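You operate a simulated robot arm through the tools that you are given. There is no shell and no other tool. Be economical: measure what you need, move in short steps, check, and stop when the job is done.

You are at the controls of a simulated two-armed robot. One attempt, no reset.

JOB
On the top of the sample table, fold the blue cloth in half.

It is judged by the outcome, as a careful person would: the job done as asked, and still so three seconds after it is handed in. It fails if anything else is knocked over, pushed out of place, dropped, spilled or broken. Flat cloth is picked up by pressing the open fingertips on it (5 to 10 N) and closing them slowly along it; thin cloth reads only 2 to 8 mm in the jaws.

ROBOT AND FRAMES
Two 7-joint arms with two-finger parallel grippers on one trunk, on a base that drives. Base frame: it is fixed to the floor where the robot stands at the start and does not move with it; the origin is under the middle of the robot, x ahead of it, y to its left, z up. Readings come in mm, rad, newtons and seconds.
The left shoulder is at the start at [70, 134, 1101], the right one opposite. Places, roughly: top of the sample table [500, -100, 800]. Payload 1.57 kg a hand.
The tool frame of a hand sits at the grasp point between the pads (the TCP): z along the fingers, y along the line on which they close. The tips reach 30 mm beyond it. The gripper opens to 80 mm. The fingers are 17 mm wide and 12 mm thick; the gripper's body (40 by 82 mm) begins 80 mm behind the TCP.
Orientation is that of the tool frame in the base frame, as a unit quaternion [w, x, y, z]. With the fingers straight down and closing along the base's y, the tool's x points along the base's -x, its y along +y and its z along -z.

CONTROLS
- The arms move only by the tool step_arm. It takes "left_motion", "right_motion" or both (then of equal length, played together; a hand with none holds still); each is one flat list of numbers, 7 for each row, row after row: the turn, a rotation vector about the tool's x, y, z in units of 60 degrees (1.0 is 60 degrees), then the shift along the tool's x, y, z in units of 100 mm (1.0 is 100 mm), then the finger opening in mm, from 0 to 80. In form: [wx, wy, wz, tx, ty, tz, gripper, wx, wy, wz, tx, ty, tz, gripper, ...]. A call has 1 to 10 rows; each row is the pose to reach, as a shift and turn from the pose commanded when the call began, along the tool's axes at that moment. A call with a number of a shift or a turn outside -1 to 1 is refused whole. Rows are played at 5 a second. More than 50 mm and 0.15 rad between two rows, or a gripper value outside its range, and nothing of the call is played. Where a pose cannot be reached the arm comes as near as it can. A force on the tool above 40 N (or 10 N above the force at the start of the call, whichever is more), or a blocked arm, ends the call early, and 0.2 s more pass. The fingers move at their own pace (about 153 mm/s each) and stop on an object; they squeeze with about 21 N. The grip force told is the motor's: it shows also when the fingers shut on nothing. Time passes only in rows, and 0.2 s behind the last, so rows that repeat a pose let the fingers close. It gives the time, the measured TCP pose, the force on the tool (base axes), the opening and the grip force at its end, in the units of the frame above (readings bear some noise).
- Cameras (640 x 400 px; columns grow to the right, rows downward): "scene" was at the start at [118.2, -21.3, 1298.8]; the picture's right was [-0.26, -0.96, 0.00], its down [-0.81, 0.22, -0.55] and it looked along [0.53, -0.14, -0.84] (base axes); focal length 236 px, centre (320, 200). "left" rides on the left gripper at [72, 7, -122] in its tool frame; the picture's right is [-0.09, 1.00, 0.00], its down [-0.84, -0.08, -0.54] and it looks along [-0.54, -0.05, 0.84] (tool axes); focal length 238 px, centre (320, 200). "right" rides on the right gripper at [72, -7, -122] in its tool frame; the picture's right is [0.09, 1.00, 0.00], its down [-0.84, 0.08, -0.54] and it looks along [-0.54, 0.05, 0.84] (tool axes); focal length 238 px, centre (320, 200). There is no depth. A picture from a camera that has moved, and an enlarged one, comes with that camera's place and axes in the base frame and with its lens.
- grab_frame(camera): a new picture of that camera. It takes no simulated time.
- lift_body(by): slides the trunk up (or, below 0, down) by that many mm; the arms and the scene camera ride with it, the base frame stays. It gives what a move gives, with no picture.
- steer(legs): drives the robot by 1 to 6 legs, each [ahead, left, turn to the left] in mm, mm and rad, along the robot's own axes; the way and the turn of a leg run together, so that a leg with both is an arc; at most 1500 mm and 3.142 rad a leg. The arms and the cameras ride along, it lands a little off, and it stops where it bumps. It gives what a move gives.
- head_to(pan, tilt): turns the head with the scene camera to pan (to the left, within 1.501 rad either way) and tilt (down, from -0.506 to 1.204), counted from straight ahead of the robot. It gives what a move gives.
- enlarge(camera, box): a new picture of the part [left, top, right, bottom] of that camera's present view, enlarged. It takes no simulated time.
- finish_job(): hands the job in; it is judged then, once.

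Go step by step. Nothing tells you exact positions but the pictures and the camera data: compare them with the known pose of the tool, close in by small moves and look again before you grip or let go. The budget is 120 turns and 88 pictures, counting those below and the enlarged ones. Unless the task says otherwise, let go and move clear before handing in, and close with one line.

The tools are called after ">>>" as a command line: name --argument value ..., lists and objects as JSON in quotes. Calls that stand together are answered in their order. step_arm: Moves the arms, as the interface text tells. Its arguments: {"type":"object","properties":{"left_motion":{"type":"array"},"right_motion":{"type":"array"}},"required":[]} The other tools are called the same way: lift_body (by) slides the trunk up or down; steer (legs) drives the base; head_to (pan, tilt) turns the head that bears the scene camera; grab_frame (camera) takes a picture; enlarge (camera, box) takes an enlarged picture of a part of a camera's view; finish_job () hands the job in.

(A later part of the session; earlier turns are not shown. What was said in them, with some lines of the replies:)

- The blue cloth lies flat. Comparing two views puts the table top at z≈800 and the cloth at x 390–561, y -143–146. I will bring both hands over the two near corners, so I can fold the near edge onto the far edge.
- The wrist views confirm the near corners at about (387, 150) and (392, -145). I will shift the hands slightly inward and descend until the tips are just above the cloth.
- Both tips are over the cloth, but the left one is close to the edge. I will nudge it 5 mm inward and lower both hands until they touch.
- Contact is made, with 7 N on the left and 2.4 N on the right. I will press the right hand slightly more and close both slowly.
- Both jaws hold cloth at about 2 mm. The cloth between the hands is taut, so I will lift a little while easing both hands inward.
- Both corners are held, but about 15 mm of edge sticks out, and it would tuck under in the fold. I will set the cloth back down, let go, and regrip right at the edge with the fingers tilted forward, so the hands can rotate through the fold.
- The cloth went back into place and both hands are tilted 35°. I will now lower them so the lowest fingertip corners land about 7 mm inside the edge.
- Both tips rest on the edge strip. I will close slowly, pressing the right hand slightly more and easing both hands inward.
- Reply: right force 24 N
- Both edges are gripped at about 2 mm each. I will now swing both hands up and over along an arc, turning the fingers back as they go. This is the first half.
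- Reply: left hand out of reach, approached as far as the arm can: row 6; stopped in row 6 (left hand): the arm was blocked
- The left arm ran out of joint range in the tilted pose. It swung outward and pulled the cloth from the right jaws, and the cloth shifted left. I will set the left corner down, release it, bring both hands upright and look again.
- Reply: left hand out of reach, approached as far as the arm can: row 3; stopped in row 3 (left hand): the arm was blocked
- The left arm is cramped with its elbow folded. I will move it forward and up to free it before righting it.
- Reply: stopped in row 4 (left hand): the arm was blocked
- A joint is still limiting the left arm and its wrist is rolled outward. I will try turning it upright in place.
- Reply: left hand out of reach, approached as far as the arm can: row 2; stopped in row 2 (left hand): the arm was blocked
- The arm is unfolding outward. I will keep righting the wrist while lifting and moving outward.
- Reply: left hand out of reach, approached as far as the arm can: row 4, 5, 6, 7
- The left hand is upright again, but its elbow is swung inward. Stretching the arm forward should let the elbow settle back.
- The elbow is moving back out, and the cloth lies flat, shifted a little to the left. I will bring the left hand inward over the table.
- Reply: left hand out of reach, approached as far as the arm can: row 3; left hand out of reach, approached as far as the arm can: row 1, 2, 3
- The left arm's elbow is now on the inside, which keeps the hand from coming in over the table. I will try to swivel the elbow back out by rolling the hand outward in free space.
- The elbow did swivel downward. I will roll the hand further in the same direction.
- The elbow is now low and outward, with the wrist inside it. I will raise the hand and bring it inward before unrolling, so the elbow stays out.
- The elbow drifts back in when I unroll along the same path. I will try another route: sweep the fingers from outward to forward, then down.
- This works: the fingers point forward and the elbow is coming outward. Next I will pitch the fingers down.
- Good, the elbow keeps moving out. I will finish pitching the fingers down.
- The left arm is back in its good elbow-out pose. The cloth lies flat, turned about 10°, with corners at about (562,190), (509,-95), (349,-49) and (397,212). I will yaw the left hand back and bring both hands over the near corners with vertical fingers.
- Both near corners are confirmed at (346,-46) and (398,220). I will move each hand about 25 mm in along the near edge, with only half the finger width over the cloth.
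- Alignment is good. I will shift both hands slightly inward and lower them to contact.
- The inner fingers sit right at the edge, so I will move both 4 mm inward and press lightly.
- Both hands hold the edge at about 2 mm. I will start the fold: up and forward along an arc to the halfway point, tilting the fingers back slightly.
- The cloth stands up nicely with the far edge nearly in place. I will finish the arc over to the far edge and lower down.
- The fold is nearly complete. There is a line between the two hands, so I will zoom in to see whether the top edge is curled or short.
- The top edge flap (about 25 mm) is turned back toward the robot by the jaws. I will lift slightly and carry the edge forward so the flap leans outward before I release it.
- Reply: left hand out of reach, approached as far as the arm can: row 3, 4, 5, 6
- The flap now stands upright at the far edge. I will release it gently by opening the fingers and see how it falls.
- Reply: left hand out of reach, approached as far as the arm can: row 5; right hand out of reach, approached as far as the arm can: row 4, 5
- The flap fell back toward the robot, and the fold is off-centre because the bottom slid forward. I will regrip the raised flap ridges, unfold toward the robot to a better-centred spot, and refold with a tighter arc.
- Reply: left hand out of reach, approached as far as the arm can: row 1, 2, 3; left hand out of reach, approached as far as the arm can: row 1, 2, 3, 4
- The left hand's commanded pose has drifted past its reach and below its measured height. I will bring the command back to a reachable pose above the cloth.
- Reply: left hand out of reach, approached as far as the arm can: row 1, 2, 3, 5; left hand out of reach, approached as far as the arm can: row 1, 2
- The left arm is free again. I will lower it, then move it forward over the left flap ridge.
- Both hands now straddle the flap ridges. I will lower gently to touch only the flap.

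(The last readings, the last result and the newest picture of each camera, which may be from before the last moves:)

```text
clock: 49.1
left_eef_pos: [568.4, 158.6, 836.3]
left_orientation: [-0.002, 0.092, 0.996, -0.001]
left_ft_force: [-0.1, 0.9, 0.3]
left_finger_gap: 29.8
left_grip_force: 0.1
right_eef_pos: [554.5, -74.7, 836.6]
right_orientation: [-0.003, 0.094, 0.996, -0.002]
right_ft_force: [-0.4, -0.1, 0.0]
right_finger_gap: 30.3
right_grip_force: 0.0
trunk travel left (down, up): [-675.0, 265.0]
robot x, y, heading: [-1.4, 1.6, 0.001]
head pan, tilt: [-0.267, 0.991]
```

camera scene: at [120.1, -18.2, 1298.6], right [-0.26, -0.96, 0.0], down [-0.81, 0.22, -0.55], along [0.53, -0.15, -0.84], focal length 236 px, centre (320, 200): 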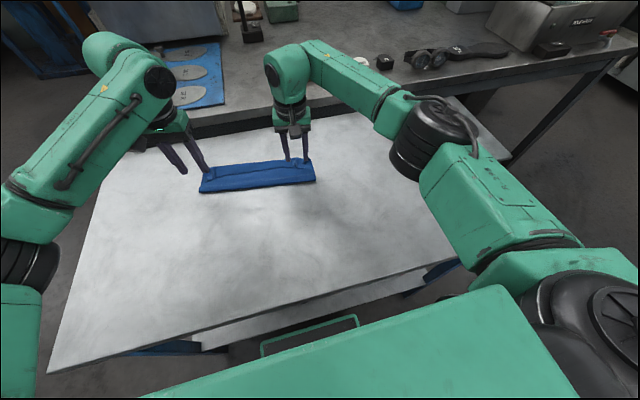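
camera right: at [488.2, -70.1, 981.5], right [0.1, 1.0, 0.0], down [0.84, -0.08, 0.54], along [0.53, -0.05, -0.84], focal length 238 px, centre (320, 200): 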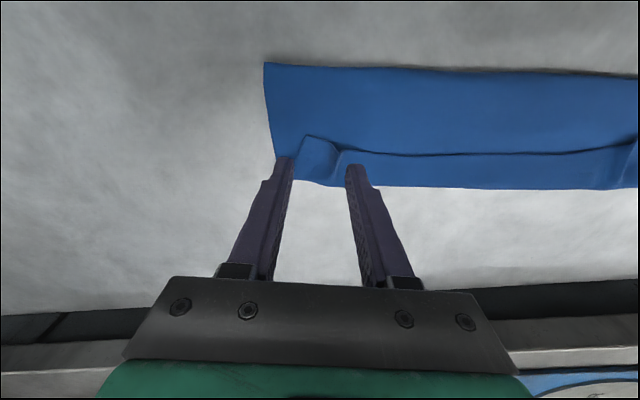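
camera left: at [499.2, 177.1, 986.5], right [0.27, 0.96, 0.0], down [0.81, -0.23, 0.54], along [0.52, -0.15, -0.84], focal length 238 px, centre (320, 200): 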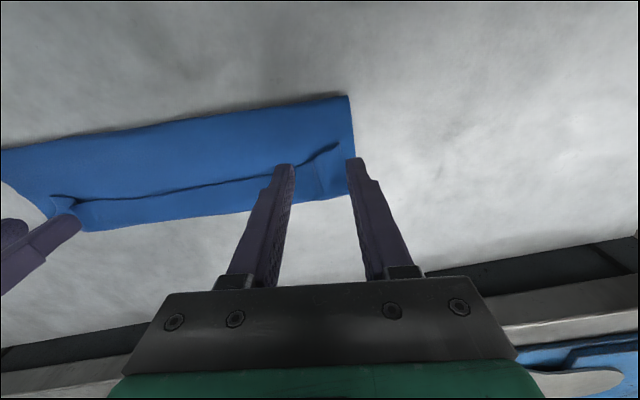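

>>> step_arm --left_motion '[0, 0, 0, 0, 0, 0.015, 30, 0, 0, 0, 0, 0, 0.015, 26, 0, 0, 0, 0, 0, 0.015, 22, 0, 0, 0, 0, 0, 0.015, 18, 0, 0, 0, 0, 0, 0.015, 14, 0, 0, 0, 0, 0, 0.015, 10, 0, 0, 0, 0, 0, 0.015, 6, 0, 0, 0, 0, 0, 0.015, 2, 0, 0, 0, 0, 0, 0.015, 0, 0, 0, 0, 0, 0, 0.015, 0]' --right_motion '[0, 0, 0, 0, 0, 0.015, 30, 0, 0, 0, 0, 0, 0.015, 26, 0, 0, 0, 0, 0, 0.015, 22, 0, 0, 0, 0, 0, 0.015, 18, 0, 0, 0, 0, 0, 0.015, 14, 0, 0, 0, 0, 0, 0.015, 10, 0, 0, 0, 0, 0, 0.015, 6, 0, 0, 0, 0, 0, 0.015, 2, 0, 0, 0, 0, 0, 0.015, 0, 0, 0, 0, 0, 0, 0.015, 0]'

>>> grab_frame --camera "left"

>>> grab_frame --camera "right"

```text
clock: 51.3
left_eef_pos: [567.7, 159.3, 834.7]
left_orientation: [-0.001, 0.092, 0.996, 0.0]
left_ft_force: [0.4, -0.9, 0.4]
left_finger_gap: 2.0
left_grip_force: 21.6
right_eef_pos: [554.0, -74.7, 834.9]
right_orientation: [-0.002, 0.094, 0.996, -0.002]
right_ft_force: [-0.3, 0.2, 0.3]
right_finger_gap: 2.2
right_grip_force: 20.6
trunk travel left (down, up): [-675.0, 265.0]
robot x, y, heading: [-0.5, 2.0, 0.003]
head pan, tilt: [-0.267, 0.991]
```

```text
22 pictures are left
camera left: at [498.8, 178.1, 957.8], right [0.27, 0.96, 0.0], down [0.81, -0.23, 0.54], along [0.52, -0.15, -0.84], focal length 238 px, centre (320, 200)
```

left: 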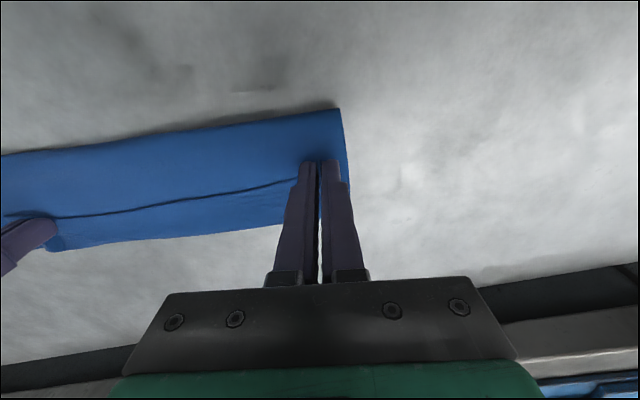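

```text
21 pictures are left
camera right: at [483.0, -66.4, 956.9], right [0.1, 1.0, 0.0], down [0.84, -0.08, 0.54], along [0.54, -0.05, -0.84], focal length 238 px, centre (320, 200)
```

right: 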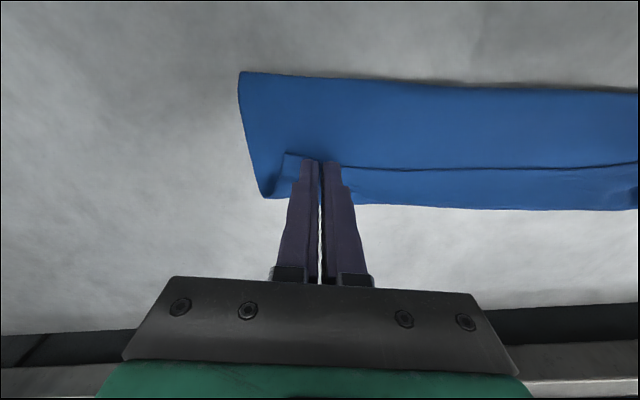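

Both ridges are held at 2 mm. I will unfold now, swinging the edge back toward the robot and drawing the cloth to a closer spot.

>>> step_arm --left_motion '[0, 0, 0, 0.05, -0.01, -0.25, 0, 0, 0, 0, 0.15, -0.035, -0.5, 0, 0, 0, 0, 0.35, -0.08, -0.7, 0, 0, 0, 0, 0.6, -0.14, -0.75, 0, 0, 0, 0, 0.9, -0.21, -0.75, 0]' --right_motion '[0, 0, 0, 0.05, -0.01, -0.25, 0, 0, 0, 0, 0.15, -0.035, -0.5, 0, 0, 0, 0, 0.35, -0.08, -0.7, 0, 0, 0, 0, 0.6, -0.14, -0.75, 0, 0, 0, 0, 0.9, -0.21, -0.75, 0]'

>>> step_arm --left_motion '[0, 0, 0, 0.2, -0.05, 0.05, 0, 0, 0, 0, 0.4, -0.1, 0.15, 0, 0, 0, 0, 0.6, -0.14, 0.3, 0, 0, 0, 0, 0.8, -0.18, 0.5, 0, 0, 0, 0, 0.98, -0.226, 0.7, 0]' --right_motion '[0, 0, 0, 0.2, -0.05, 0.05, 0, 0, 0, 0, 0.4, -0.1, 0.15, 0, 0, 0, 0, 0.6, -0.14, 0.3, 0, 0, 0, 0, 0.8, -0.18, 0.5, 0, 0, 0, 0, 0.95, -0.21, 0.7, 0]'

>>> grab_frame --camera "scene"

>>> grab_frame --camera "right"

```text
clock: 52.5
left_eef_pos: [473.2, 153.3, 912.5]
left_orientation: [-0.001, 0.091, 0.996, -0.001]
left_ft_force: [-0.4, 0.6, 0.5]
left_finger_gap: 2.2
left_grip_force: 20.7
right_eef_pos: [460.4, -77.3, 908.7]
right_orientation: [-0.002, 0.096, 0.995, -0.002]
right_ft_force: [-0.8, -0.9, -0.3]
right_finger_gap: 2.2
right_grip_force: 21.2
trunk travel left (down, up): [-675.0, 265.0]
robot x, y, heading: [-0.8, -2.6, 0.004]
head pan, tilt: [-0.267, 0.991]
```

```text
clock: 53.7
left_eef_pos: [372.9, 150.4, 842.1]
left_orientation: [0.0, 0.091, 0.996, -0.001]
left_ft_force: [0.0, 0.4, -0.4]
left_finger_gap: 2.1
left_grip_force: 21.2
right_eef_pos: [362.2, -82.1, 839.3]
right_orientation: [-0.002, 0.095, 0.995, -0.002]
right_ft_force: [-0.3, -0.3, 0.6]
right_finger_gap: 2.1
right_grip_force: 21.2
trunk travel left (down, up): [-675.0, 265.0]
robot x, y, heading: [-0.1, 0.7, -0.001]
head pan, tilt: [-0.267, 0.991]
```

```text
20 pictures are left
camera scene: at [117.7, -21.3, 1298.9], right [-0.26, -0.96, 0.0], down [-0.81, 0.22, -0.55], along [0.53, -0.14, -0.84], focal length 236 px, centre (320, 200)
```

scene: 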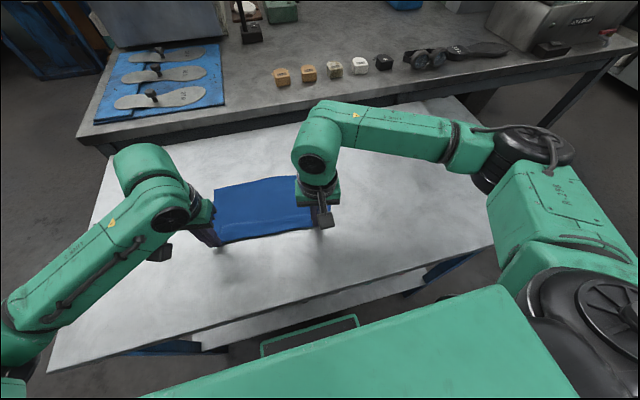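

```text
19 pictures are left
camera right: at [292.1, -73.4, 962.5], right [0.1, 1.0, 0.0], down [0.84, -0.08, 0.54], along [0.54, -0.06, -0.84], focal length 238 px, centre (320, 200)
```

right: 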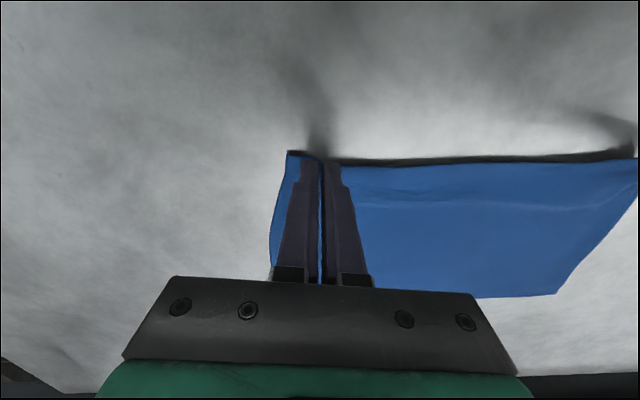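

The cloth is unfolded, nearly square to the table, and still held right at its edge. I will draw it 40 mm closer for reach, then refold with a tighter arc and more backward tilt.

>>> step_arm --left_motion '[0, 0, 0, 0.1, -0.014, 0.03, 0, 0, 0, 0, 0.2, -0.028, 0.05, 0, 0, 0, 0, 0.3, -0.042, 0.05, 0, 0, 0, 0, 0.397, -0.056, 0.05, 0]' --right_motion '[0, 0, 0, 0.1, -0.014, 0.02, 0, 0, 0, 0, 0.2, -0.028, 0.03, 0, 0, 0, 0, 0.3, -0.042, 0.03, 0, 0, 0, 0, 0.397, -0.056, 0.03, 0]'

>>> step_arm --left_motion '[0, 0.042, 0, -0.039, 0.005, -0.176, 0, 0, 0.083, 0, -0.13, 0.018, -0.34, 0, 0, 0.125, 0, -0.267, 0.038, -0.48, 0, 0, 0.167, 0, -0.443, 0.063, -0.59, 0, 0, 0.208, 0, -0.645, 0.091, -0.657, 0, 0, 0.25, 0, -0.862, 0.122, -0.67, 0]' --right_motion '[0, 0.042, 0, -0.039, 0.005, -0.176, 0, 0, 0.083, 0, -0.13, 0.018, -0.34, 0, 0, 0.125, 0, -0.267, 0.038, -0.48, 0, 0, 0.167, 0, -0.443, 0.063, -0.59, 0, 0, 0.208, 0, -0.645, 0.091, -0.657, 0, 0, 0.25, 0, -0.862, 0.122, -0.67, 0]'

>>> grab_frame --camera "scene"

>>> grab_frame --camera "right"

```text
clock: 54.7
left_eef_pos: [334.4, 151.9, 836.0]
left_orientation: [-0.001, 0.092, 0.996, -0.001]
left_ft_force: [1.0, 1.0, -0.9]
left_finger_gap: 2.2
left_grip_force: 21.0
right_eef_pos: [323.6, -78.2, 836.5]
right_orientation: [-0.001, 0.095, 0.995, -0.002]
right_ft_force: [-0.2, 0.0, 0.7]
right_finger_gap: 2.1
right_grip_force: 21.0
trunk travel left (down, up): [-675.0, 265.0]
robot x, y, heading: [-2.0, -0.5, 0.004]
head pan, tilt: [-0.267, 0.991]
```

```text
clock: 56.1
left_eef_pos: [424.6, 145.0, 904.6]
left_orientation: [-0.132, 0.09, 0.987, 0.012]
left_ft_force: [1.1, 0.3, -1.1]
left_finger_gap: 2.1
left_grip_force: 20.7
right_eef_pos: [414.0, -82.8, 903.4]
right_orientation: [-0.134, 0.093, 0.987, 0.011]
right_ft_force: [0.1, -1.0, -0.2]
right_finger_gap: 1.9
right_grip_force: 21.0
trunk travel left (down, up): [-675.0, 265.0]
robot x, y, heading: [-1.4, 4.3, -0.004]
head pan, tilt: [-0.267, 0.991]
```

```text
18 pictures are left
camera scene: at [120.1, -21.6, 1298.5], right [-0.26, -0.96, 0.0], down [-0.81, 0.22, -0.55], along [0.53, -0.14, -0.84], focal length 236 px, centre (320, 200)
```

scene: 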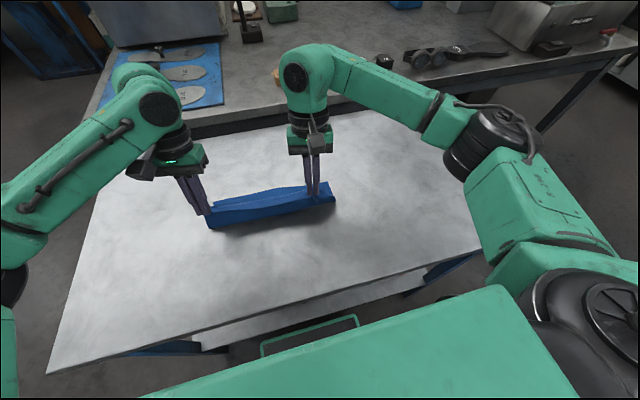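

```text
17 pictures are left
camera right: at [376.8, -81.6, 1040.9], right [0.1, 0.99, 0.02], down [0.95, -0.1, 0.3], along [0.3, -0.01, -0.95], focal length 238 px, centre (320, 200)
```

right: 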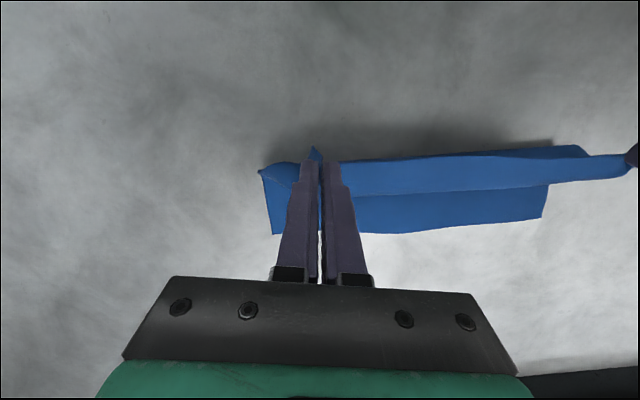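

The far edge stayed in place at x≈488–499. I will continue over the top, stopping with the tips about 20 mm above the table near the far edge.

>>> step_arm --left_motion '[0, 0.042, 0, -0.215, 0, -0.035, 0, 0, 0.083, 0, -0.427, -0.005, -0.022, 0, 0, 0.125, 0, -0.622, -0.01, 0.037, 0, 0, 0.167, 0, -0.788, -0.01, 0.138, 0, 0, 0.208, 0, -0.912, -0.01, 0.274, 0]' --right_motion '[0, 0.042, 0, -0.222, 0, -0.037, 0, 0, 0.083, 0, -0.442, 0, -0.025, 0, 0, 0.125, 0, -0.643, -0.004, 0.032, 0, 0, 0.167, 0, -0.812, -0.004, 0.132, 0, 0, 0.208, 0, -0.939, -0.004, 0.267, 0]'

>>> enlarge --camera "scene" --box '[170, 130, 370, 255]'

>>> grab_frame --camera "right"

```text
clock: 57.3
left_eef_pos: [503.4, 131.1, 850.8]
left_orientation: [-0.239, 0.09, 0.967, 0.021]
left_ft_force: [-0.1, 0.5, 0.5]
left_finger_gap: 2.0
left_grip_force: 20.6
right_eef_pos: [495.8, -98.3, 851.8]
right_orientation: [-0.24, 0.091, 0.966, 0.021]
right_ft_force: [-0.6, -0.7, 0.2]
right_finger_gap: 2.1
right_grip_force: 20.5
trunk travel left (down, up): [-675.0, 265.0]
robot x, y, heading: [-0.4, 0.4, 0.003]
head pan, tilt: [-0.267, 0.991]
```

```text
3.20 times, centred on (270, 192) of scene
camera zoom: at [119.2, -21.2, 1298.7], right [-0.26, -0.96, 0.0], down [-0.81, 0.22, -0.55], along [0.53, -0.14, -0.84], focal length 754 px, centre (480, 224)
```

zoom: 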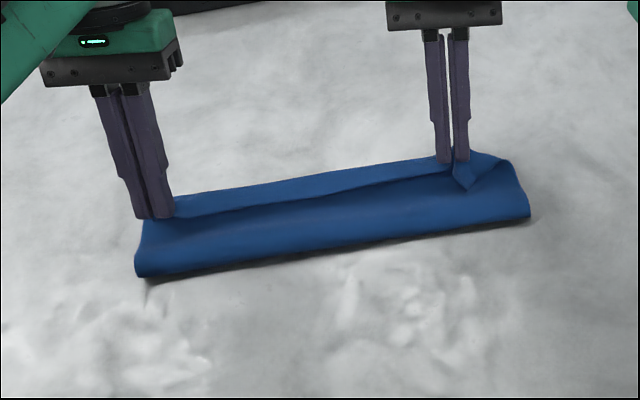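

```text
15 pictures are left
camera right: at [487.3, -102.4, 994.2], right [0.11, 0.99, 0.04], down [0.99, -0.11, 0.09], along [0.09, 0.03, -1.0], focal length 238 px, centre (320, 200)
```

right: 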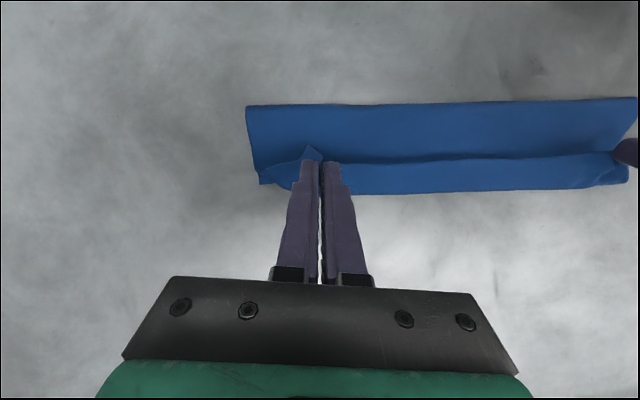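

The jaws make a loop that pulls the fold line too far forward. I will back up along the arc to restore the centre, then come down about 28 mm shorter, so the loop crest matches the far edge.

>>> step_arm --left_motion '[0, 0, 0, 0.15, 0, -0.106, 0, 0, 0, 0, 0.334, 0, -0.169, 0, 0, 0, 0, 0.537, 0, -0.185, 0, 0, 0, 0, 0.745, 0, -0.151, 0, 0, 0, 0, 0.745, 0, -0.151, 0, 0, 0, 0, 0.637, 0, -0.094, 0, 0, 0, 0, 0.491, 0, 0.01, 0, 0, 0, 0, 0.342, 0, 0.123, 0, 0, 0, 0, 0.229, 0, 0.21, 0, 0, 0, 0, 0.183, 0, 0.254, 0]' --right_motion '[0, 0, 0, 0.15, 0, -0.106, 0, 0, 0, 0, 0.334, 0, -0.169, 0, 0, 0, 0, 0.537, 0, -0.185, 0, 0, 0, 0, 0.745, 0, -0.151, 0, 0, 0, 0, 0.745, 0, -0.151, 0, 0, 0, 0, 0.637, 0, -0.094, 0, 0, 0, 0, 0.491, 0, 0.01, 0, 0, 0, 0, 0.342, 0, 0.123, 0, 0, 0, 0, 0.229, 0, 0.21, 0, 0, 0, 0, 0.183, 0, 0.254, 0]'

>>> grab_frame --camera "right"

>>> enlarge --camera "scene" --box '[170, 130, 370, 255]'

```text
clock: 59.5
left_eef_pos: [474.6, 137.1, 839.7]
left_orientation: [-0.238, 0.088, 0.967, 0.021]
left_ft_force: [0.0, -0.1, -0.2]
left_finger_gap: 2.2
left_grip_force: 21.3
right_eef_pos: [466.7, -93.9, 839.9]
right_orientation: [-0.239, 0.092, 0.966, 0.02]
right_ft_force: [0.3, -0.3, 0.9]
right_finger_gap: 1.9
right_grip_force: 21.3
trunk travel left (down, up): [-675.0, 265.0]
robot x, y, heading: [0.5, 0.3, -0.002]
head pan, tilt: [-0.267, 0.991]
```

```text
14 pictures are left
camera right: at [460.3, -97.8, 981.2], right [0.11, 0.99, 0.04], down [0.99, -0.11, 0.09], along [0.09, 0.03, -1.0], focal length 238 px, centre (320, 200)
```

right: 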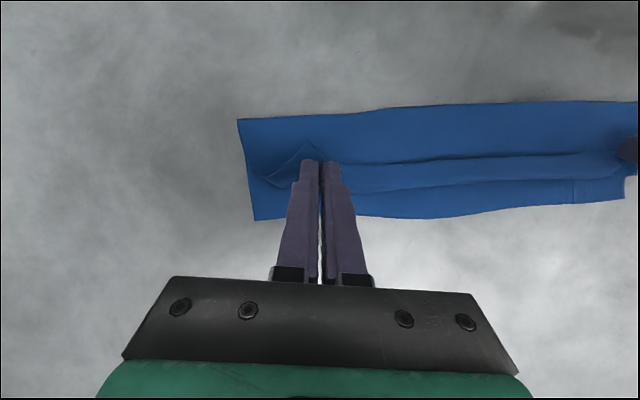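

```text
3.20 times, centred on (270, 192) of scene
camera zoom: at [118.3, -21.3, 1298.8], right [-0.26, -0.96, 0.0], down [-0.81, 0.22, -0.55], along [0.53, -0.14, -0.84], focal length 754 px, centre (480, 224)
```

zoom: 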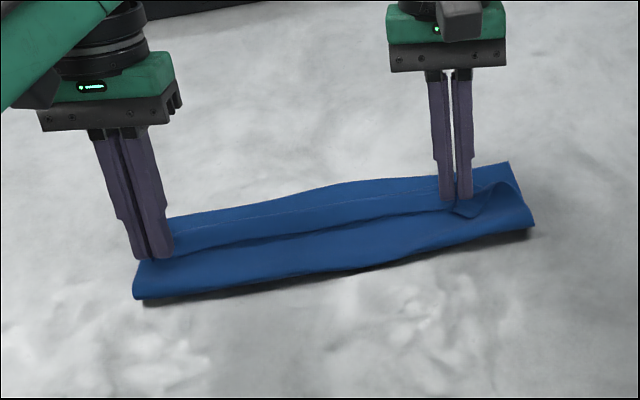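

The far edge is now visible beyond the loop and the fold line is nearly centred. I will roll the flap forward over its crest, so the top edge lands on the far edge.

>>> step_arm --left_motion '[0, 0, 0, 0.03, 0, -0.143, 0, 0, 0, 0, -0.022, 0, -0.26, 0, 0, 0, 0, -0.118, 0, -0.333, 0, 0, 0, 0, -0.235, 0, -0.326, 0, 0, 0, 0, -0.352, 0, -0.276, 0, 0, 0, 0, -0.398, 0, -0.232, 0]' --right_motion '[0, 0, 0, 0.03, 0, -0.143, 0, 0, 0, 0, -0.022, 0, -0.26, 0, 0, 0, 0, -0.118, 0, -0.333, 0, 0, 0, 0, -0.235, 0, -0.326, 0, 0, 0, 0, -0.352, 0, -0.276, 0, 0, 0, 0, -0.398, 0, -0.232, 0]'

>>> grab_frame --camera "right"

>>> enlarge --camera "scene" --box '[170, 130, 370, 255]'

```text
clock: 60.9
left_eef_pos: [510.7, 131.8, 850.6]
left_orientation: [-0.238, 0.09, 0.967, 0.022]
left_ft_force: [0.3, -1.4, 0.0]
left_finger_gap: 2.0
left_grip_force: 20.9
left hand out of reach, approached as far as the arm can: row 5, 6
right_eef_pos: [502.8, -103.5, 842.7]
right_orientation: [-0.238, 0.092, 0.967, 0.022]
right_ft_force: [0.3, 1.8, 0.6]
right_finger_gap: 2.1
right_grip_force: 21.6
right hand out of reach, approached as far as the arm can: row 5, 6
trunk travel left (down, up): [-675.0, 265.0]
robot x, y, heading: [-0.7, 2.6, -0.001]
head pan, tilt: [-0.267, 0.991]
```

```text
12 pictures are left
camera right: at [494.4, -107.8, 985.1], right [0.11, 0.99, 0.04], down [0.99, -0.11, 0.09], along [0.1, 0.03, -0.99], focal length 238 px, centre (320, 200)
```

right: 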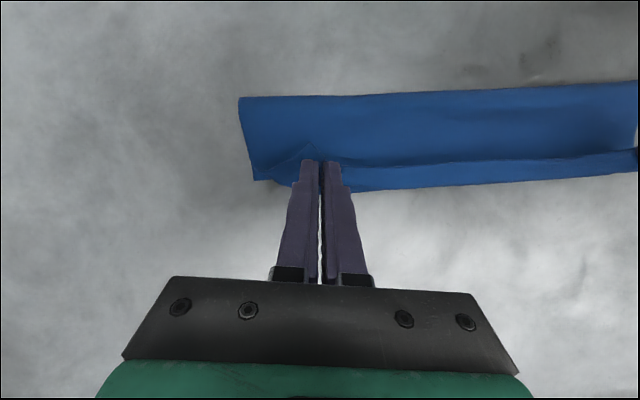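

```text
3.20 times, centred on (270, 192) of scene
camera zoom: at [118.5, -21.3, 1298.7], right [-0.26, -0.96, 0.0], down [-0.81, 0.22, -0.55], along [0.53, -0.14, -0.84], focal length 754 px, centre (480, 224)
```

zoom: 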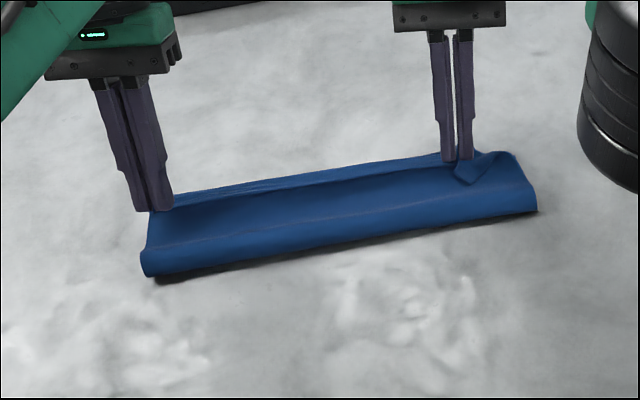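

The arms are at their reach limit with the flap only half rolled. I will unfold again, drag the cloth about 55 mm closer and repeat there, where there is room for the full roll.

>>> step_arm --left_motion '[0, -0.05, 0, 0.155, -0.016, -0.122, 0, 0, -0.1, 0, 0.353, -0.032, -0.199, 0, 0, -0.15, 0, 0.563, -0.048, -0.212, 0, 0, -0.2, 0, 0.768, -0.064, -0.172, 0, 0, -0.25, 0, 0.95, -0.08, -0.088, 0]' --right_motion '[0, -0.05, 0, 0.155, -0.012, -0.122, 0, 0, -0.1, 0, 0.353, -0.024, -0.199, 0, 0, -0.15, 0, 0.563, -0.036, -0.212, 0, 0, -0.2, 0, 0.768, -0.05, -0.172, 0, 0, -0.25, 0, 0.95, -0.06, -0.088, 0]'

>>> step_arm --left_motion '[0, -0.042, 0, 0.176, -0.02, 0.039, 0, 0, -0.084, 0, 0.349, -0.04, 0.088, 0, 0, -0.126, 0, 0.518, -0.06, 0.156, 0, 0, -0.168, 0, 0.683, -0.08, 0.244, 0, 0, -0.21, 0, 0.846, -0.1, 0.34, 0]' --right_motion '[0, -0.042, 0, 0.176, -0.016, 0.039, 0, 0, -0.084, 0, 0.349, -0.032, 0.088, 0, 0, -0.126, 0, 0.518, -0.048, 0.156, 0, 0, -0.168, 0, 0.683, -0.064, 0.244, 0, 0, -0.21, 0, 0.846, -0.08, 0.34, 0]'

```text
clock: 62.1
left_eef_pos: [427.7, 139.6, 902.4]
left_orientation: [-0.109, 0.091, 0.99, 0.01]
left_ft_force: [-0.4, 0.0, 0.0]
left_finger_gap: 2.0
left_grip_force: 20.9
right_eef_pos: [420.0, -93.6, 895.0]
right_orientation: [-0.11, 0.094, 0.99, 0.008]
right_ft_force: [0.3, 0.2, 0.0]
right_finger_gap: 2.2
right_grip_force: 21.6
trunk travel left (down, up): [-675.0, 265.0]
robot x, y, heading: [1.7, -1.2, -0.001]
head pan, tilt: [-0.267, 0.991]
```

```text
clock: 63.3
left_eef_pos: [337.5, 145.9, 889.9]
left_orientation: [0.0, 0.091, 0.996, -0.001]
left_ft_force: [-0.3, -0.2, -0.1]
left_finger_gap: 2.1
left_grip_force: 21.5
right_eef_pos: [331.8, -85.2, 880.4]
right_orientation: [0.0, 0.095, 0.995, -0.002]
right_ft_force: [0.0, 0.3, 1.0]
right_finger_gap: 2.4
right_grip_force: 20.7
trunk travel left (down, up): [-675.0, 265.0]
robot x, y, heading: [0.7, -0.6, 0.001]
head pan, tilt: [-0.267, 0.991]
```

>>> step_arm --left_motion '[0, 0, 0, 0.1, -0.01, 0.15, 0, 0, 0, 0, 0.2, -0.02, 0.32, 0, 0, 0, 0, 0.3, -0.035, 0.48, 0, 0, 0, 0, 0.4, -0.05, 0.53, 0, 0, 0, 0, 0.5, -0.06, 0.53, 0, 0, 0, 0, 0.568, -0.063, 0.53, 0]' --right_motion '[0, 0, 0, 0.1, -0.01, 0.12, 0, 0, 0, 0, 0.2, -0.02, 0.26, 0, 0, 0, 0, 0.3, -0.035, 0.38, 0, 0, 0, 0, 0.4, -0.045, 0.43, 0, 0, 0, 0, 0.5, -0.055, 0.43, 0, 0, 0, 0, 0.6, -0.059, 0.43, 0]'

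>>> grab_frame --camera "scene"

```text
clock: 64.7
left_eef_pos: [323.4, 143.6, 835.6]
left_orientation: [-0.001, 0.091, 0.996, -0.001]
left_ft_force: [0.3, -0.5, 0.5]
left_finger_gap: 1.9
left_grip_force: 21.0
left hand out of reach, approached as far as the arm can: row 1, 2, 3, 4, 5, 6
right_eef_pos: [271.2, -79.2, 836.4]
right_orientation: [-0.001, 0.094, 0.996, -0.001]
right_ft_force: [-0.4, 0.0, 0.4]
right_finger_gap: 2.2
right_grip_force: 21.0
trunk travel left (down, up): [-675.0, 265.0]
robot x, y, heading: [-0.6, 0.2, -0.001]
head pan, tilt: [-0.267, 0.991]
```

```text
10 pictures are left
camera scene: at [117.7, -21.2, 1298.8], right [-0.26, -0.96, 0.0], down [-0.81, 0.22, -0.55], along [0.53, -0.14, -0.84], focal length 236 px, centre (320, 200)
```

scene: 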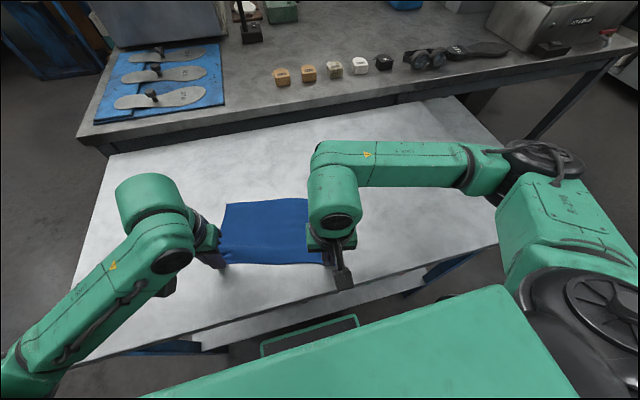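

The left arm stopped at its inner limit and the cloth turned about 10°, which matches the hands' yaw. That gives enough room, so I will redo the fold straight along the hands' axes.

>>> step_arm --left_motion '[0, 0.042, 0, -0.039, 0, -0.176, 0, 0, 0.083, 0, -0.131, 0, -0.34, 0, 0, 0.125, 0, -0.269, 0, -0.48, 0, 0, 0.167, 0, -0.447, 0, -0.59, 0, 0, 0.208, 0, -0.651, 0, -0.657, 0, 0, 0.25, 0, -0.87, 0, -0.67, 0]' --right_motion '[0, 0.042, 0, -0.039, 0, -0.176, 0, 0, 0.083, 0, -0.131, 0, -0.34, 0, 0, 0.125, 0, -0.269, 0, -0.48, 0, 0, 0.167, 0, -0.447, 0, -0.59, 0, 0, 0.208, 0, -0.651, 0, -0.657, 0, 0, 0.25, 0, -0.87, 0, -0.67, 0]'

```text
clock: 66.1
left_eef_pos: [414.1, 129.7, 899.7]
left_orientation: [-0.133, 0.09, 0.987, 0.011]
left_ft_force: [0.6, -0.3, -1.0]
left_finger_gap: 2.1
left_grip_force: 20.9
right_eef_pos: [358.3, -96.7, 903.5]
right_orientation: [-0.133, 0.094, 0.987, 0.011]
right_ft_force: [0.1, 0.0, 0.1]
right_finger_gap: 2.0
right_grip_force: 21.5
trunk travel left (down, up): [-675.0, 265.0]
robot x, y, heading: [-1.1, 0.6, -0.001]
head pan, tilt: [-0.267, 0.991]
```

>>> step_arm --left_motion '[0, 0.035, 0, -0.14, 0, 0.002, 0, 0, 0.07, 0, -0.275, 0, 0.06, 0, 0, 0.105, 0, -0.4, 0, 0.165, 0, 0, 0.14, 0, -0.54, 0, 0.29, 0, 0, 0.175, 0, -0.64, 0, 0.4, 0, 0, 0.21, 0, -0.68, 0, 0.45, 0]' --right_motion '[0, 0.035, 0, -0.15, 0, 0.002, 0, 0, 0.07, 0, -0.305, 0, 0.06, 0, 0, 0.105, 0, -0.445, 0, 0.165, 0, 0, 0.14, 0, -0.6, 0, 0.3, 0, 0, 0.175, 0, -0.7, 0, 0.41, 0, 0, 0.21, 0, -0.745, 0, 0.475, 0]'

>>> enlarge --camera "scene" --box '[170, 150, 370, 275]'

```text
clock: 67.5
left_eef_pos: [465.6, 119.0, 840.2]
left_orientation: [-0.239, 0.089, 0.967, 0.021]
left_ft_force: [0.1, -0.6, 0.6]
left_finger_gap: 2.0
left_grip_force: 21.6
right_eef_pos: [417.3, -107.1, 838.6]
right_orientation: [-0.24, 0.092, 0.966, 0.021]
right_ft_force: [0.9, 1.0, 1.1]
right_finger_gap: 2.1
right_grip_force: 21.2
trunk travel left (down, up): [-675.0, 265.0]
robot x, y, heading: [1.6, 2.2, 0.003]
head pan, tilt: [-0.267, 0.991]
```

```text
3.20 times, centred on (270, 212) of scene
camera zoom: at [118.7, -21.6, 1298.7], right [-0.26, -0.96, 0.0], down [-0.81, 0.22, -0.55], along [0.53, -0.14, -0.84], focal length 754 px, centre (480, 160)
```

zoom: 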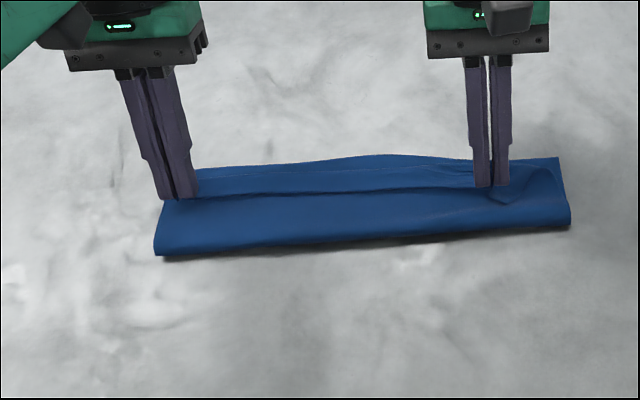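

The fold is in the good short position. I will ease back a little to centre the fold, then roll the flap over the crest onto the far edge.

>>> step_arm --left_motion '[0, 0, 0, 0.09, 0, -0.043, 0, 0, 0, 0, 0.179, 0, 0.003, 0, 0, 0, 0, 0.159, 0, 0.084, 0, 0, 0, 0, 0.189, 0, -0.059, 0, 0, 0, 0, 0.137, 0, -0.176, 0, 0, 0, 0, 0.032, 0, -0.277, 0, 0, 0, 0, -0.075, 0, -0.288, 0, 0, 0, 0, -0.183, 0, -0.254, 0, 0, 0, 0, -0.255, 0, -0.202, 0]' --right_motion '[0, 0, 0, 0.09, 0, -0.043, 0, 0, 0, 0, 0.179, 0, 0.003, 0, 0, 0, 0, 0.159, 0, 0.084, 0, 0, 0, 0, 0.189, 0, -0.059, 0, 0, 0, 0, 0.137, 0, -0.176, 0, 0, 0, 0, 0.032, 0, -0.277, 0, 0, 0, 0, -0.075, 0, -0.288, 0, 0, 0, 0, -0.183, 0, -0.254, 0, 0, 0, 0, -0.255, 0, -0.202, 0]'

>>> grab_frame --camera "right"

```text
clock: 69.5
left_eef_pos: [497.6, 113.6, 847.4]
left_orientation: [-0.238, 0.089, 0.967, 0.021]
left_ft_force: [0.2, -0.2, 0.7]
left_finger_gap: 2.1
left_grip_force: 21.2
right_eef_pos: [448.6, -113.6, 844.1]
right_orientation: [-0.239, 0.092, 0.966, 0.021]
right_ft_force: [0.8, 0.7, -0.7]
right_finger_gap: 2.1
right_grip_force: 21.2
trunk travel left (down, up): [-675.0, 265.0]
robot x, y, heading: [-2.9, -2.2, -0.002]
head pan, tilt: [-0.267, 0.991]
```

```text
8 pictures are left
camera right: at [440.4, -118.3, 986.3], right [0.11, 0.99, 0.04], down [0.99, -0.11, 0.09], along [0.09, 0.03, -1.0], focal length 238 px, centre (320, 200)
```

right: 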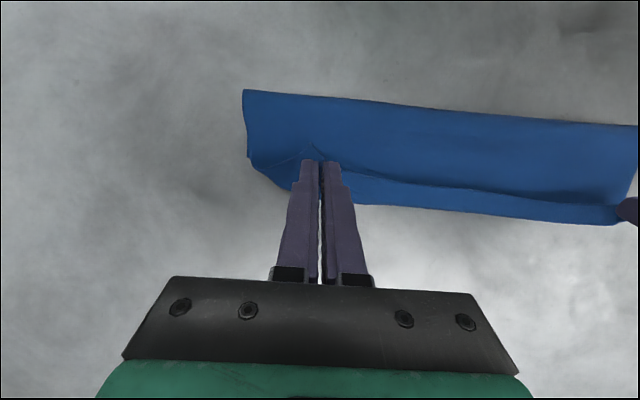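

The jaws just carry the loop along, so rolling it this way won't work. I will go back to the short position, where the fold is centred and the crest is before the far edge, and release there. Then I can push the loose flap over with open fingertips.

>>> step_arm --left_motion '[0, 0, 0, 0.145, 0, -0.105, 0, 0, 0, 0, 0.344, 0, -0.181, 0, 0, 0, 0, 0.581, 0, -0.203, 0, 0, 0, 0, 0.817, 0, -0.158, 0, 0, 0, 0, 0.817, 0, -0.158, 0, 0, 0, 0, 0.726, 0, -0.093, 0, 0, 0, 0, 0.626, 0, 0.012, 0, 0, 0, 0, 0.534, 0, 0.122, 0, 0, 0, 0, 0.457, 0, 0.206, 0, 0, 0, 0, 0.411, 0, 0.272, 0]' --right_motion '[0, 0, 0, 0.145, 0, -0.105, 0, 0, 0, 0, 0.344, 0, -0.181, 0, 0, 0, 0, 0.581, 0, -0.203, 0, 0, 0, 0, 0.817, 0, -0.158, 0, 0, 0, 0, 0.817, 0, -0.158, 0, 0, 0, 0, 0.726, 0, -0.093, 0, 0, 0, 0, 0.626, 0, 0.012, 0, 0, 0, 0, 0.534, 0, 0.122, 0, 0, 0, 0, 0.457, 0, 0.206, 0, 0, 0, 0, 0.411, 0, 0.272, 0]'

>>> step_arm --left_motion '[0, 0, 0, 0, 0, 0, 10, 0, 0, 0, 0, 0, 0, 30, 0, 0, 0, 0, 0, 0, 30, 0, 0, 0, 0, 0, -0.25, 30, 0, 0, 0, 0, 0, -0.5, 30]' --right_motion '[0, 0, 0, 0, 0, 0, 10, 0, 0, 0, 0, 0, 0, 30, 0, 0, 0, 0, 0, 0, 30, 0, 0, 0, 0, 0, -0.25, 30, 0, 0, 0, 0, 0, -0.5, 30]'

>>> enlarge --camera "scene" --box '[170, 150, 370, 275]'

```text
clock: 71.7
left_eef_pos: [449.2, 122.5, 842.4]
left_orientation: [-0.237, 0.09, 0.967, 0.02]
left_ft_force: [-0.7, -0.7, 0.2]
left_finger_gap: 2.0
left_grip_force: 20.7
right_eef_pos: [399.9, -105.8, 839.6]
right_orientation: [-0.239, 0.092, 0.967, 0.021]
right_ft_force: [-0.4, 0.7, -0.4]
right_finger_gap: 2.5
right_grip_force: 20.8
trunk travel left (down, up): [-675.0, 265.0]
robot x, y, heading: [2.1, -0.3, -0.004]
head pan, tilt: [-0.267, 0.991]
```

```text
clock: 72.9
left_eef_pos: [471.8, 117.0, 885.9]
left_orientation: [-0.238, 0.089, 0.967, 0.021]
left_ft_force: [0.8, 0.2, 0.6]
left_finger_gap: 29.9
left_grip_force: 0.1
right_eef_pos: [422.7, -109.2, 885.2]
right_orientation: [-0.239, 0.092, 0.966, 0.022]
right_ft_force: [0.1, -0.4, -0.7]
right_finger_gap: 29.7
right_grip_force: 0.1
trunk travel left (down, up): [-675.0, 265.0]
robot x, y, heading: [0.3, -3.3, 0.002]
head pan, tilt: [-0.267, 0.991]
```

```text
3.20 times, centred on (270, 212) of scene
camera zoom: at [118.2, -21.5, 1298.7], right [-0.26, -0.96, 0.0], down [-0.81, 0.22, -0.55], along [0.53, -0.14, -0.84], focal length 754 px, centre (480, 160)
```

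zoom: 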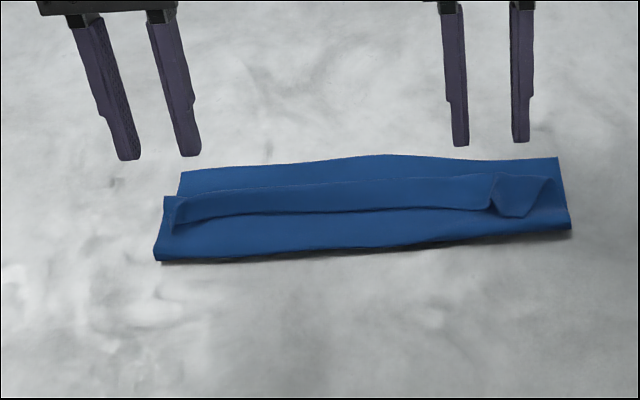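

Now it is clear: the flap is about 22 mm, and unrolled it would reach almost exactly to the far edge. I will set the fingers upright and open on the robot side of the flap edge, ready to push it over.

>>> step_arm --left_motion '[0, -0.115, 0, 0.1, -0.14, -0.05, 60, 0, -0.23, 0, 0.2, -0.28, 0.05, 60, 0, -0.345, 0, 0.3, -0.43, 0.2, 60, 0, -0.46, 0, 0.38, -0.57, 0.38, 60]' --right_motion '[0, -0.115, 0, 0.09, 0.1, -0.05, 60, 0, -0.23, 0, 0.18, 0.2, 0.05, 60, 0, -0.345, 0, 0.27, 0.3, 0.2, 60, 0, -0.46, 0, 0.354, 0.41, 0.356, 60]'

>>> grab_frame --camera "right"

```text
clock: 73.9
left_eef_pos: [409.9, 71.6, 873.0]
left_orientation: [0.001, 0.092, 0.996, -0.002]
left_ft_force: [-0.4, 0.1, -0.3]
left_finger_gap: 60.3
left_grip_force: 0.1
right_eef_pos: [383.1, -58.5, 870.6]
right_orientation: [0.0, 0.095, 0.996, -0.002]
right_ft_force: [0.5, 0.1, -0.1]
right_finger_gap: 60.0
right_grip_force: 0.0
trunk travel left (down, up): [-675.0, 265.0]
robot x, y, heading: [-0.4, 0.0, -0.002]
head pan, tilt: [-0.267, 0.991]
```

```text
6 pictures are left
camera right: at [311.0, -50.4, 993.1], right [0.1, 1.0, 0.0], down [0.84, -0.08, 0.54], along [0.54, -0.06, -0.84], focal length 238 px, centre (320, 200)
```

right: 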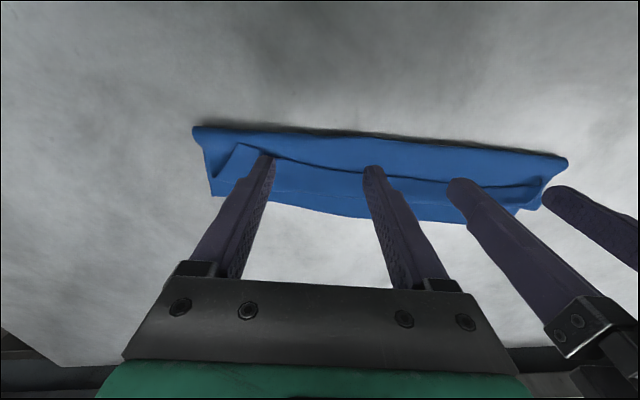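

The fingertips are lined up just on the robot side of the flap edge. I will lower them onto the top layer.

>>> step_arm --left_motion '[0, 0, 0, 0.01, 0, 0.15, 60, 0, 0, 0, 0.01, 0, 0.28, 60, 0, 0, 0, 0.01, 0, 0.36, 60]' --right_motion '[0, 0, 0, 0.04, 0, 0.15, 60, 0, 0, 0, 0.04, 0, 0.26, 60, 0, 0, 0, 0.04, 0, 0.335, 60]'

>>> grab_frame --camera "right"

```text
clock: 74.7
left_eef_pos: [409.5, 71.0, 835.5]
left_orientation: [-0.001, 0.092, 0.996, -0.001]
left_ft_force: [0.5, 0.1, -0.3]
left_finger_gap: 59.8
left_grip_force: 0.1
right_eef_pos: [379.7, -57.5, 835.2]
right_orientation: [0.0, 0.095, 0.995, -0.002]
right_ft_force: [0.8, 0.1, 0.5]
right_finger_gap: 59.7
right_grip_force: 0.1
trunk travel left (down, up): [-675.0, 265.0]
robot x, y, heading: [-2.2, -0.1, -0.003]
head pan, tilt: [-0.267, 0.991]
```

```text
5 pictures are left
camera right: at [307.9, -49.7, 957.8], right [0.1, 1.0, 0.0], down [0.84, -0.08, 0.54], along [0.54, -0.05, -0.84], focal length 238 px, centre (320, 200)
```

right: 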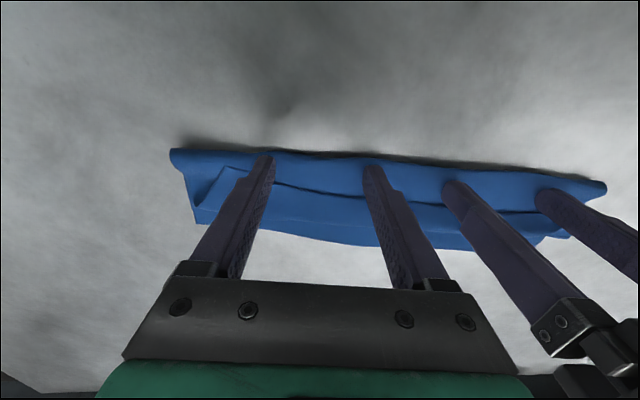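

The tips rest on the top layer just before the flap edge. I will sweep forward and up in an arc to turn the flap over.

>>> step_arm --left_motion '[0, 0, 0, -0.06, 0, 0, 60, 0, 0, 0, -0.11, 0, -0.01, 60, 0, 0, 0, -0.16, 0, -0.04, 60, 0, 0, 0, -0.22, 0, -0.09, 60, 0, 0, 0, -0.28, 0, -0.14, 60, 0, 0, 0, -0.34, 0, -0.17, 60, 0, 0, 0, -0.4, 0, -0.18, 60, 0, 0, 0, -0.47, 0, -0.16, 60, 0, 0, 0, -0.54, 0, -0.13, 60, 0, 0, 0, -0.6, 0, -0.1, 60]' --right_motion '[0, 0, 0, -0.06, 0, 0, 60, 0, 0, 0, -0.11, 0, -0.01, 60, 0, 0, 0, -0.16, 0, -0.04, 60, 0, 0, 0, -0.22, 0, -0.09, 60, 0, 0, 0, -0.28, 0, -0.14, 60, 0, 0, 0, -0.34, 0, -0.17, 60, 0, 0, 0, -0.4, 0, -0.18, 60, 0, 0, 0, -0.47, 0, -0.16, 60, 0, 0, 0, -0.54, 0, -0.13, 60, 0, 0, 0, -0.6, 0, -0.1, 60]'

>>> grab_frame --camera "right"

```text
clock: 76.9
left_eef_pos: [470.8, 59.3, 843.2]
left_orientation: [0.0, 0.091, 0.996, -0.001]
left_ft_force: [-0.5, -0.5, -0.4]
left_finger_gap: 60.2
left_grip_force: 0.2
right_eef_pos: [437.1, -70.8, 844.6]
right_orientation: [0.0, 0.094, 0.996, -0.002]
right_ft_force: [0.2, 0.1, -0.3]
right_finger_gap: 59.9
right_grip_force: 0.0
trunk travel left (down, up): [-675.0, 265.0]
robot x, y, heading: [-1.0, 2.8, -0.0]
head pan, tilt: [-0.267, 0.991]
```

```text
4 pictures are left
camera right: at [366.3, -62.0, 968.1], right [0.1, 1.0, 0.0], down [0.84, -0.08, 0.54], along [0.54, -0.05, -0.84], focal length 238 px, centre (320, 200)
```

right: 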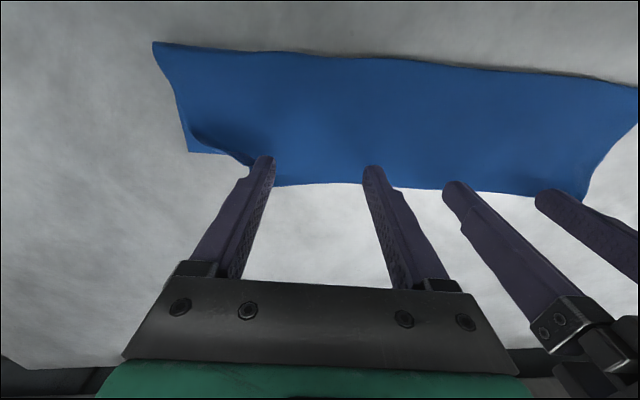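

The flap turned over and now lies forward. I will lift the hands straight up and check.

>>> step_arm --left_motion '[0, 0, 0, 0, 0, -0.3, 60, 0, 0, 0, 0, 0, -0.6, 60, 0, 0, 0, 0.1, 0.1, -0.9, 40]' --right_motion '[0, 0, 0, 0, 0, -0.3, 60, 0, 0, 0, 0, 0, -0.6, 60, 0, 0, 0, 0.1, -0.1, -0.9, 40]'

>>> enlarge --camera "scene" --box '[170, 150, 370, 275]'

```text
clock: 77.7
left_eef_pos: [458.2, 73.4, 936.6]
left_orientation: [0.0, 0.092, 0.996, -0.001]
left_ft_force: [0.3, 0.2, -0.1]
left_finger_gap: 40.2
left_grip_force: 0.1
right_eef_pos: [424.4, -77.3, 936.5]
right_orientation: [-0.001, 0.094, 0.996, -0.003]
right_ft_force: [-0.3, -0.1, 0.3]
right_finger_gap: 40.2
right_grip_force: 0.1
trunk travel left (down, up): [-675.0, 265.0]
robot x, y, heading: [-1.6, -2.3, 0.003]
head pan, tilt: [-0.267, 0.991]
```

```text
3.20 times, centred on (270, 212) of scene
camera zoom: at [116.1, -20.6, 1298.9], right [-0.26, -0.96, 0.0], down [-0.81, 0.22, -0.55], along [0.53, -0.14, -0.84], focal length 754 px, centre (480, 160)
```

zoom: 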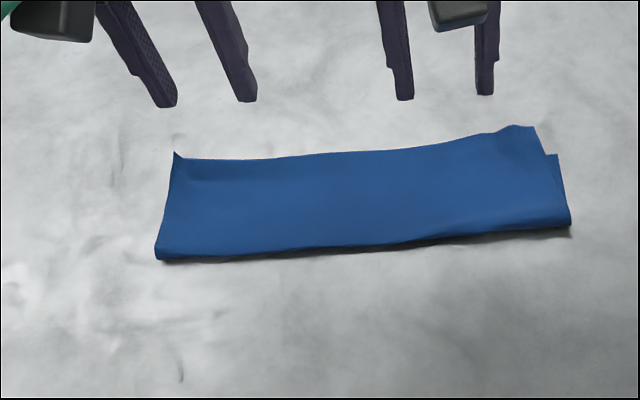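

The fold now looks clean. Only the top layer's right end overhangs the far edge, by about 20 mm. I will press it lightly with the right fingertips and draw it back.

>>> step_arm --right_motion '[0, 0, 0, 0.05, -0.2, 0.2, 30, 0, 0, 0, 0.055, -0.366, 0.5, 30, 0, 0, 0, 0.055, -0.366, 0.8, 30, 0, 0, 0, 0.055, -0.366, 0.95, 30, 0, 0, 0, 0.055, -0.366, 1.0, 30]'

>>> step_arm --right_motion '[0, 0, 0, 0, 0, 0.02, 30, 0, 0, 0, 0, 0, 0.03, 30, 0, 0, 0, 0, 0, 0.035, 30]'

```text
clock: 78.9
left_eef_pos: [460.4, 73.2, 935.2]
left_orientation: [0.0, 0.091, 0.996, 0.0]
left_ft_force: [-0.1, 0.0, -0.9]
left_finger_gap: 39.9
left_grip_force: 0.1
right_eef_pos: [413.5, -112.9, 835.6]
right_orientation: [-0.001, 0.094, 0.996, -0.002]
right_ft_force: [-0.1, 0.2, -0.8]
right_finger_gap: 29.8
right_grip_force: 0.1
trunk travel left (down, up): [-675.0, 265.0]
robot x, y, heading: [-1.8, -0.2, 0.003]
head pan, tilt: [-0.267, 0.991]
```

```text
clock: 79.7
left_eef_pos: [460.2, 73.0, 935.0]
left_orientation: [0.0, 0.092, 0.996, -0.001]
left_ft_force: [0.1, 1.2, 0.8]
left_finger_gap: 40.0
left_grip_force: 0.1
right_eef_pos: [413.2, -113.9, 832.1]
right_orientation: [-0.001, 0.095, 0.995, -0.001]
right_ft_force: [0.1, -0.9, 7.7]
right_finger_gap: 29.9
right_grip_force: 0.0
trunk travel left (down, up): [-675.0, 265.0]
robot x, y, heading: [1.5, -0.7, -0.002]
head pan, tilt: [-0.267, 0.991]
```

>>> step_arm --right_motion '[0, 0, 0, 0, 0, -0.007, 30, 0, 0, 0, 0.05, 0, -0.007, 30, 0, 0, 0, 0.1, 0, -0.007, 30, 0, 0, 0, 0.15, 0, -0.007, 30, 0, 0, 0, 0.19, 0, -0.007, 30, 0, 0, 0, 0.19, 0, -0.1, 30, 0, 0, 0, 0.19, 0, -0.4, 30, 0, 0, 0, 0.19, 0, -0.8, 30]'

>>> enlarge --camera "scene" --box '[170, 150, 370, 275]'

```text
clock: 81.5
left_eef_pos: [460.3, 72.7, 934.1]
left_orientation: [0.0, 0.091, 0.996, -0.001]
left_ft_force: [-0.1, -0.5, -0.4]
left_finger_gap: 39.9
left_grip_force: 0.1
right_eef_pos: [396.8, -109.8, 909.8]
right_orientation: [-0.001, 0.095, 0.996, -0.001]
right_ft_force: [0.6, 0.4, 0.3]
right_finger_gap: 29.7
right_grip_force: 0.0
trunk travel left (down, up): [-675.0, 265.0]
robot x, y, heading: [-0.0, -2.6, 0.003]
head pan, tilt: [-0.267, 0.991]
```

```text
3.20 times, centred on (270, 212) of scene
camera zoom: at [117.8, -20.9, 1298.7], right [-0.26, -0.96, 0.0], down [-0.81, 0.22, -0.55], along [0.53, -0.14, -0.84], focal length 754 px, centre (480, 160)
```

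zoom: 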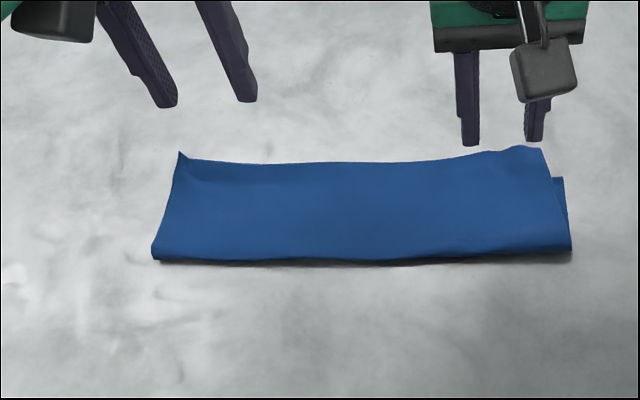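

The cloth is folded in half and lying flat. The top edge meets the far edge to within about 10–20 mm, and more dragging just moves both layers together. I will raise both hands well clear and take a last look.

>>> step_arm --left_motion '[0, 0, 0, 0, 0.2, -0.2, 40, 0, 0, 0, 0, 0.4, -0.4, 40, 0, 0, 0, 0, 0.6, -0.6, 40]' --right_motion '[0, 0, 0, 0, -0.2, -0.2, 40, 0, 0, 0, 0, -0.4, -0.4, 40, 0, 0, 0, 0, -0.7, -0.7, 40]'

>>> grab_frame --camera "scene"

```text
clock: 82.3
left_eef_pos: [470.0, 129.2, 996.1]
left_orientation: [0.0, 0.092, 0.996, -0.001]
left_ft_force: [-0.3, -0.2, 0.7]
left_finger_gap: 39.7
left_grip_force: 0.1
right_eef_pos: [379.9, -179.3, 982.9]
right_orientation: [-0.001, 0.094, 0.996, -0.001]
right_ft_force: [0.6, -0.3, -0.3]
right_finger_gap: 39.9
right_grip_force: 0.0
trunk travel left (down, up): [-675.0, 265.0]
robot x, y, heading: [-0.5, 1.1, -0.0]
head pan, tilt: [-0.267, 0.991]
```

```text
1 pictures are left
camera scene: at [116.6, -21.8, 1298.8], right [-0.26, -0.96, 0.0], down [-0.81, 0.22, -0.55], along [0.53, -0.14, -0.84], focal length 236 px, centre (320, 200)
```

scene: 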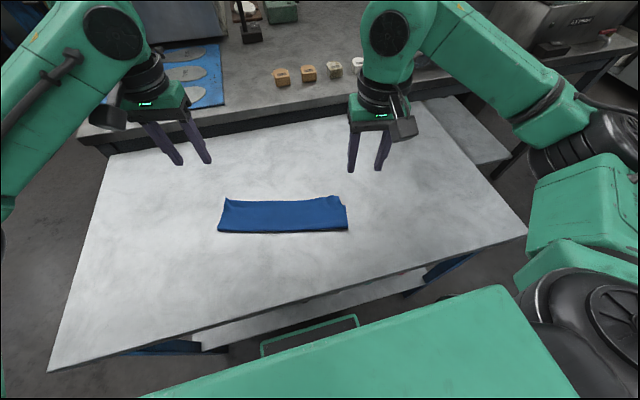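

The cloth lies folded in half on the table, both hands are clear, and nothing else in view looks disturbed. I am handing it in.

>>> finish_job

```text
The job is handed in.
```

The blue cloth is folded in half on the sample table, with the top edge overhanging the far edge by about 10 mm along most of its length and about 20 mm at the right end.
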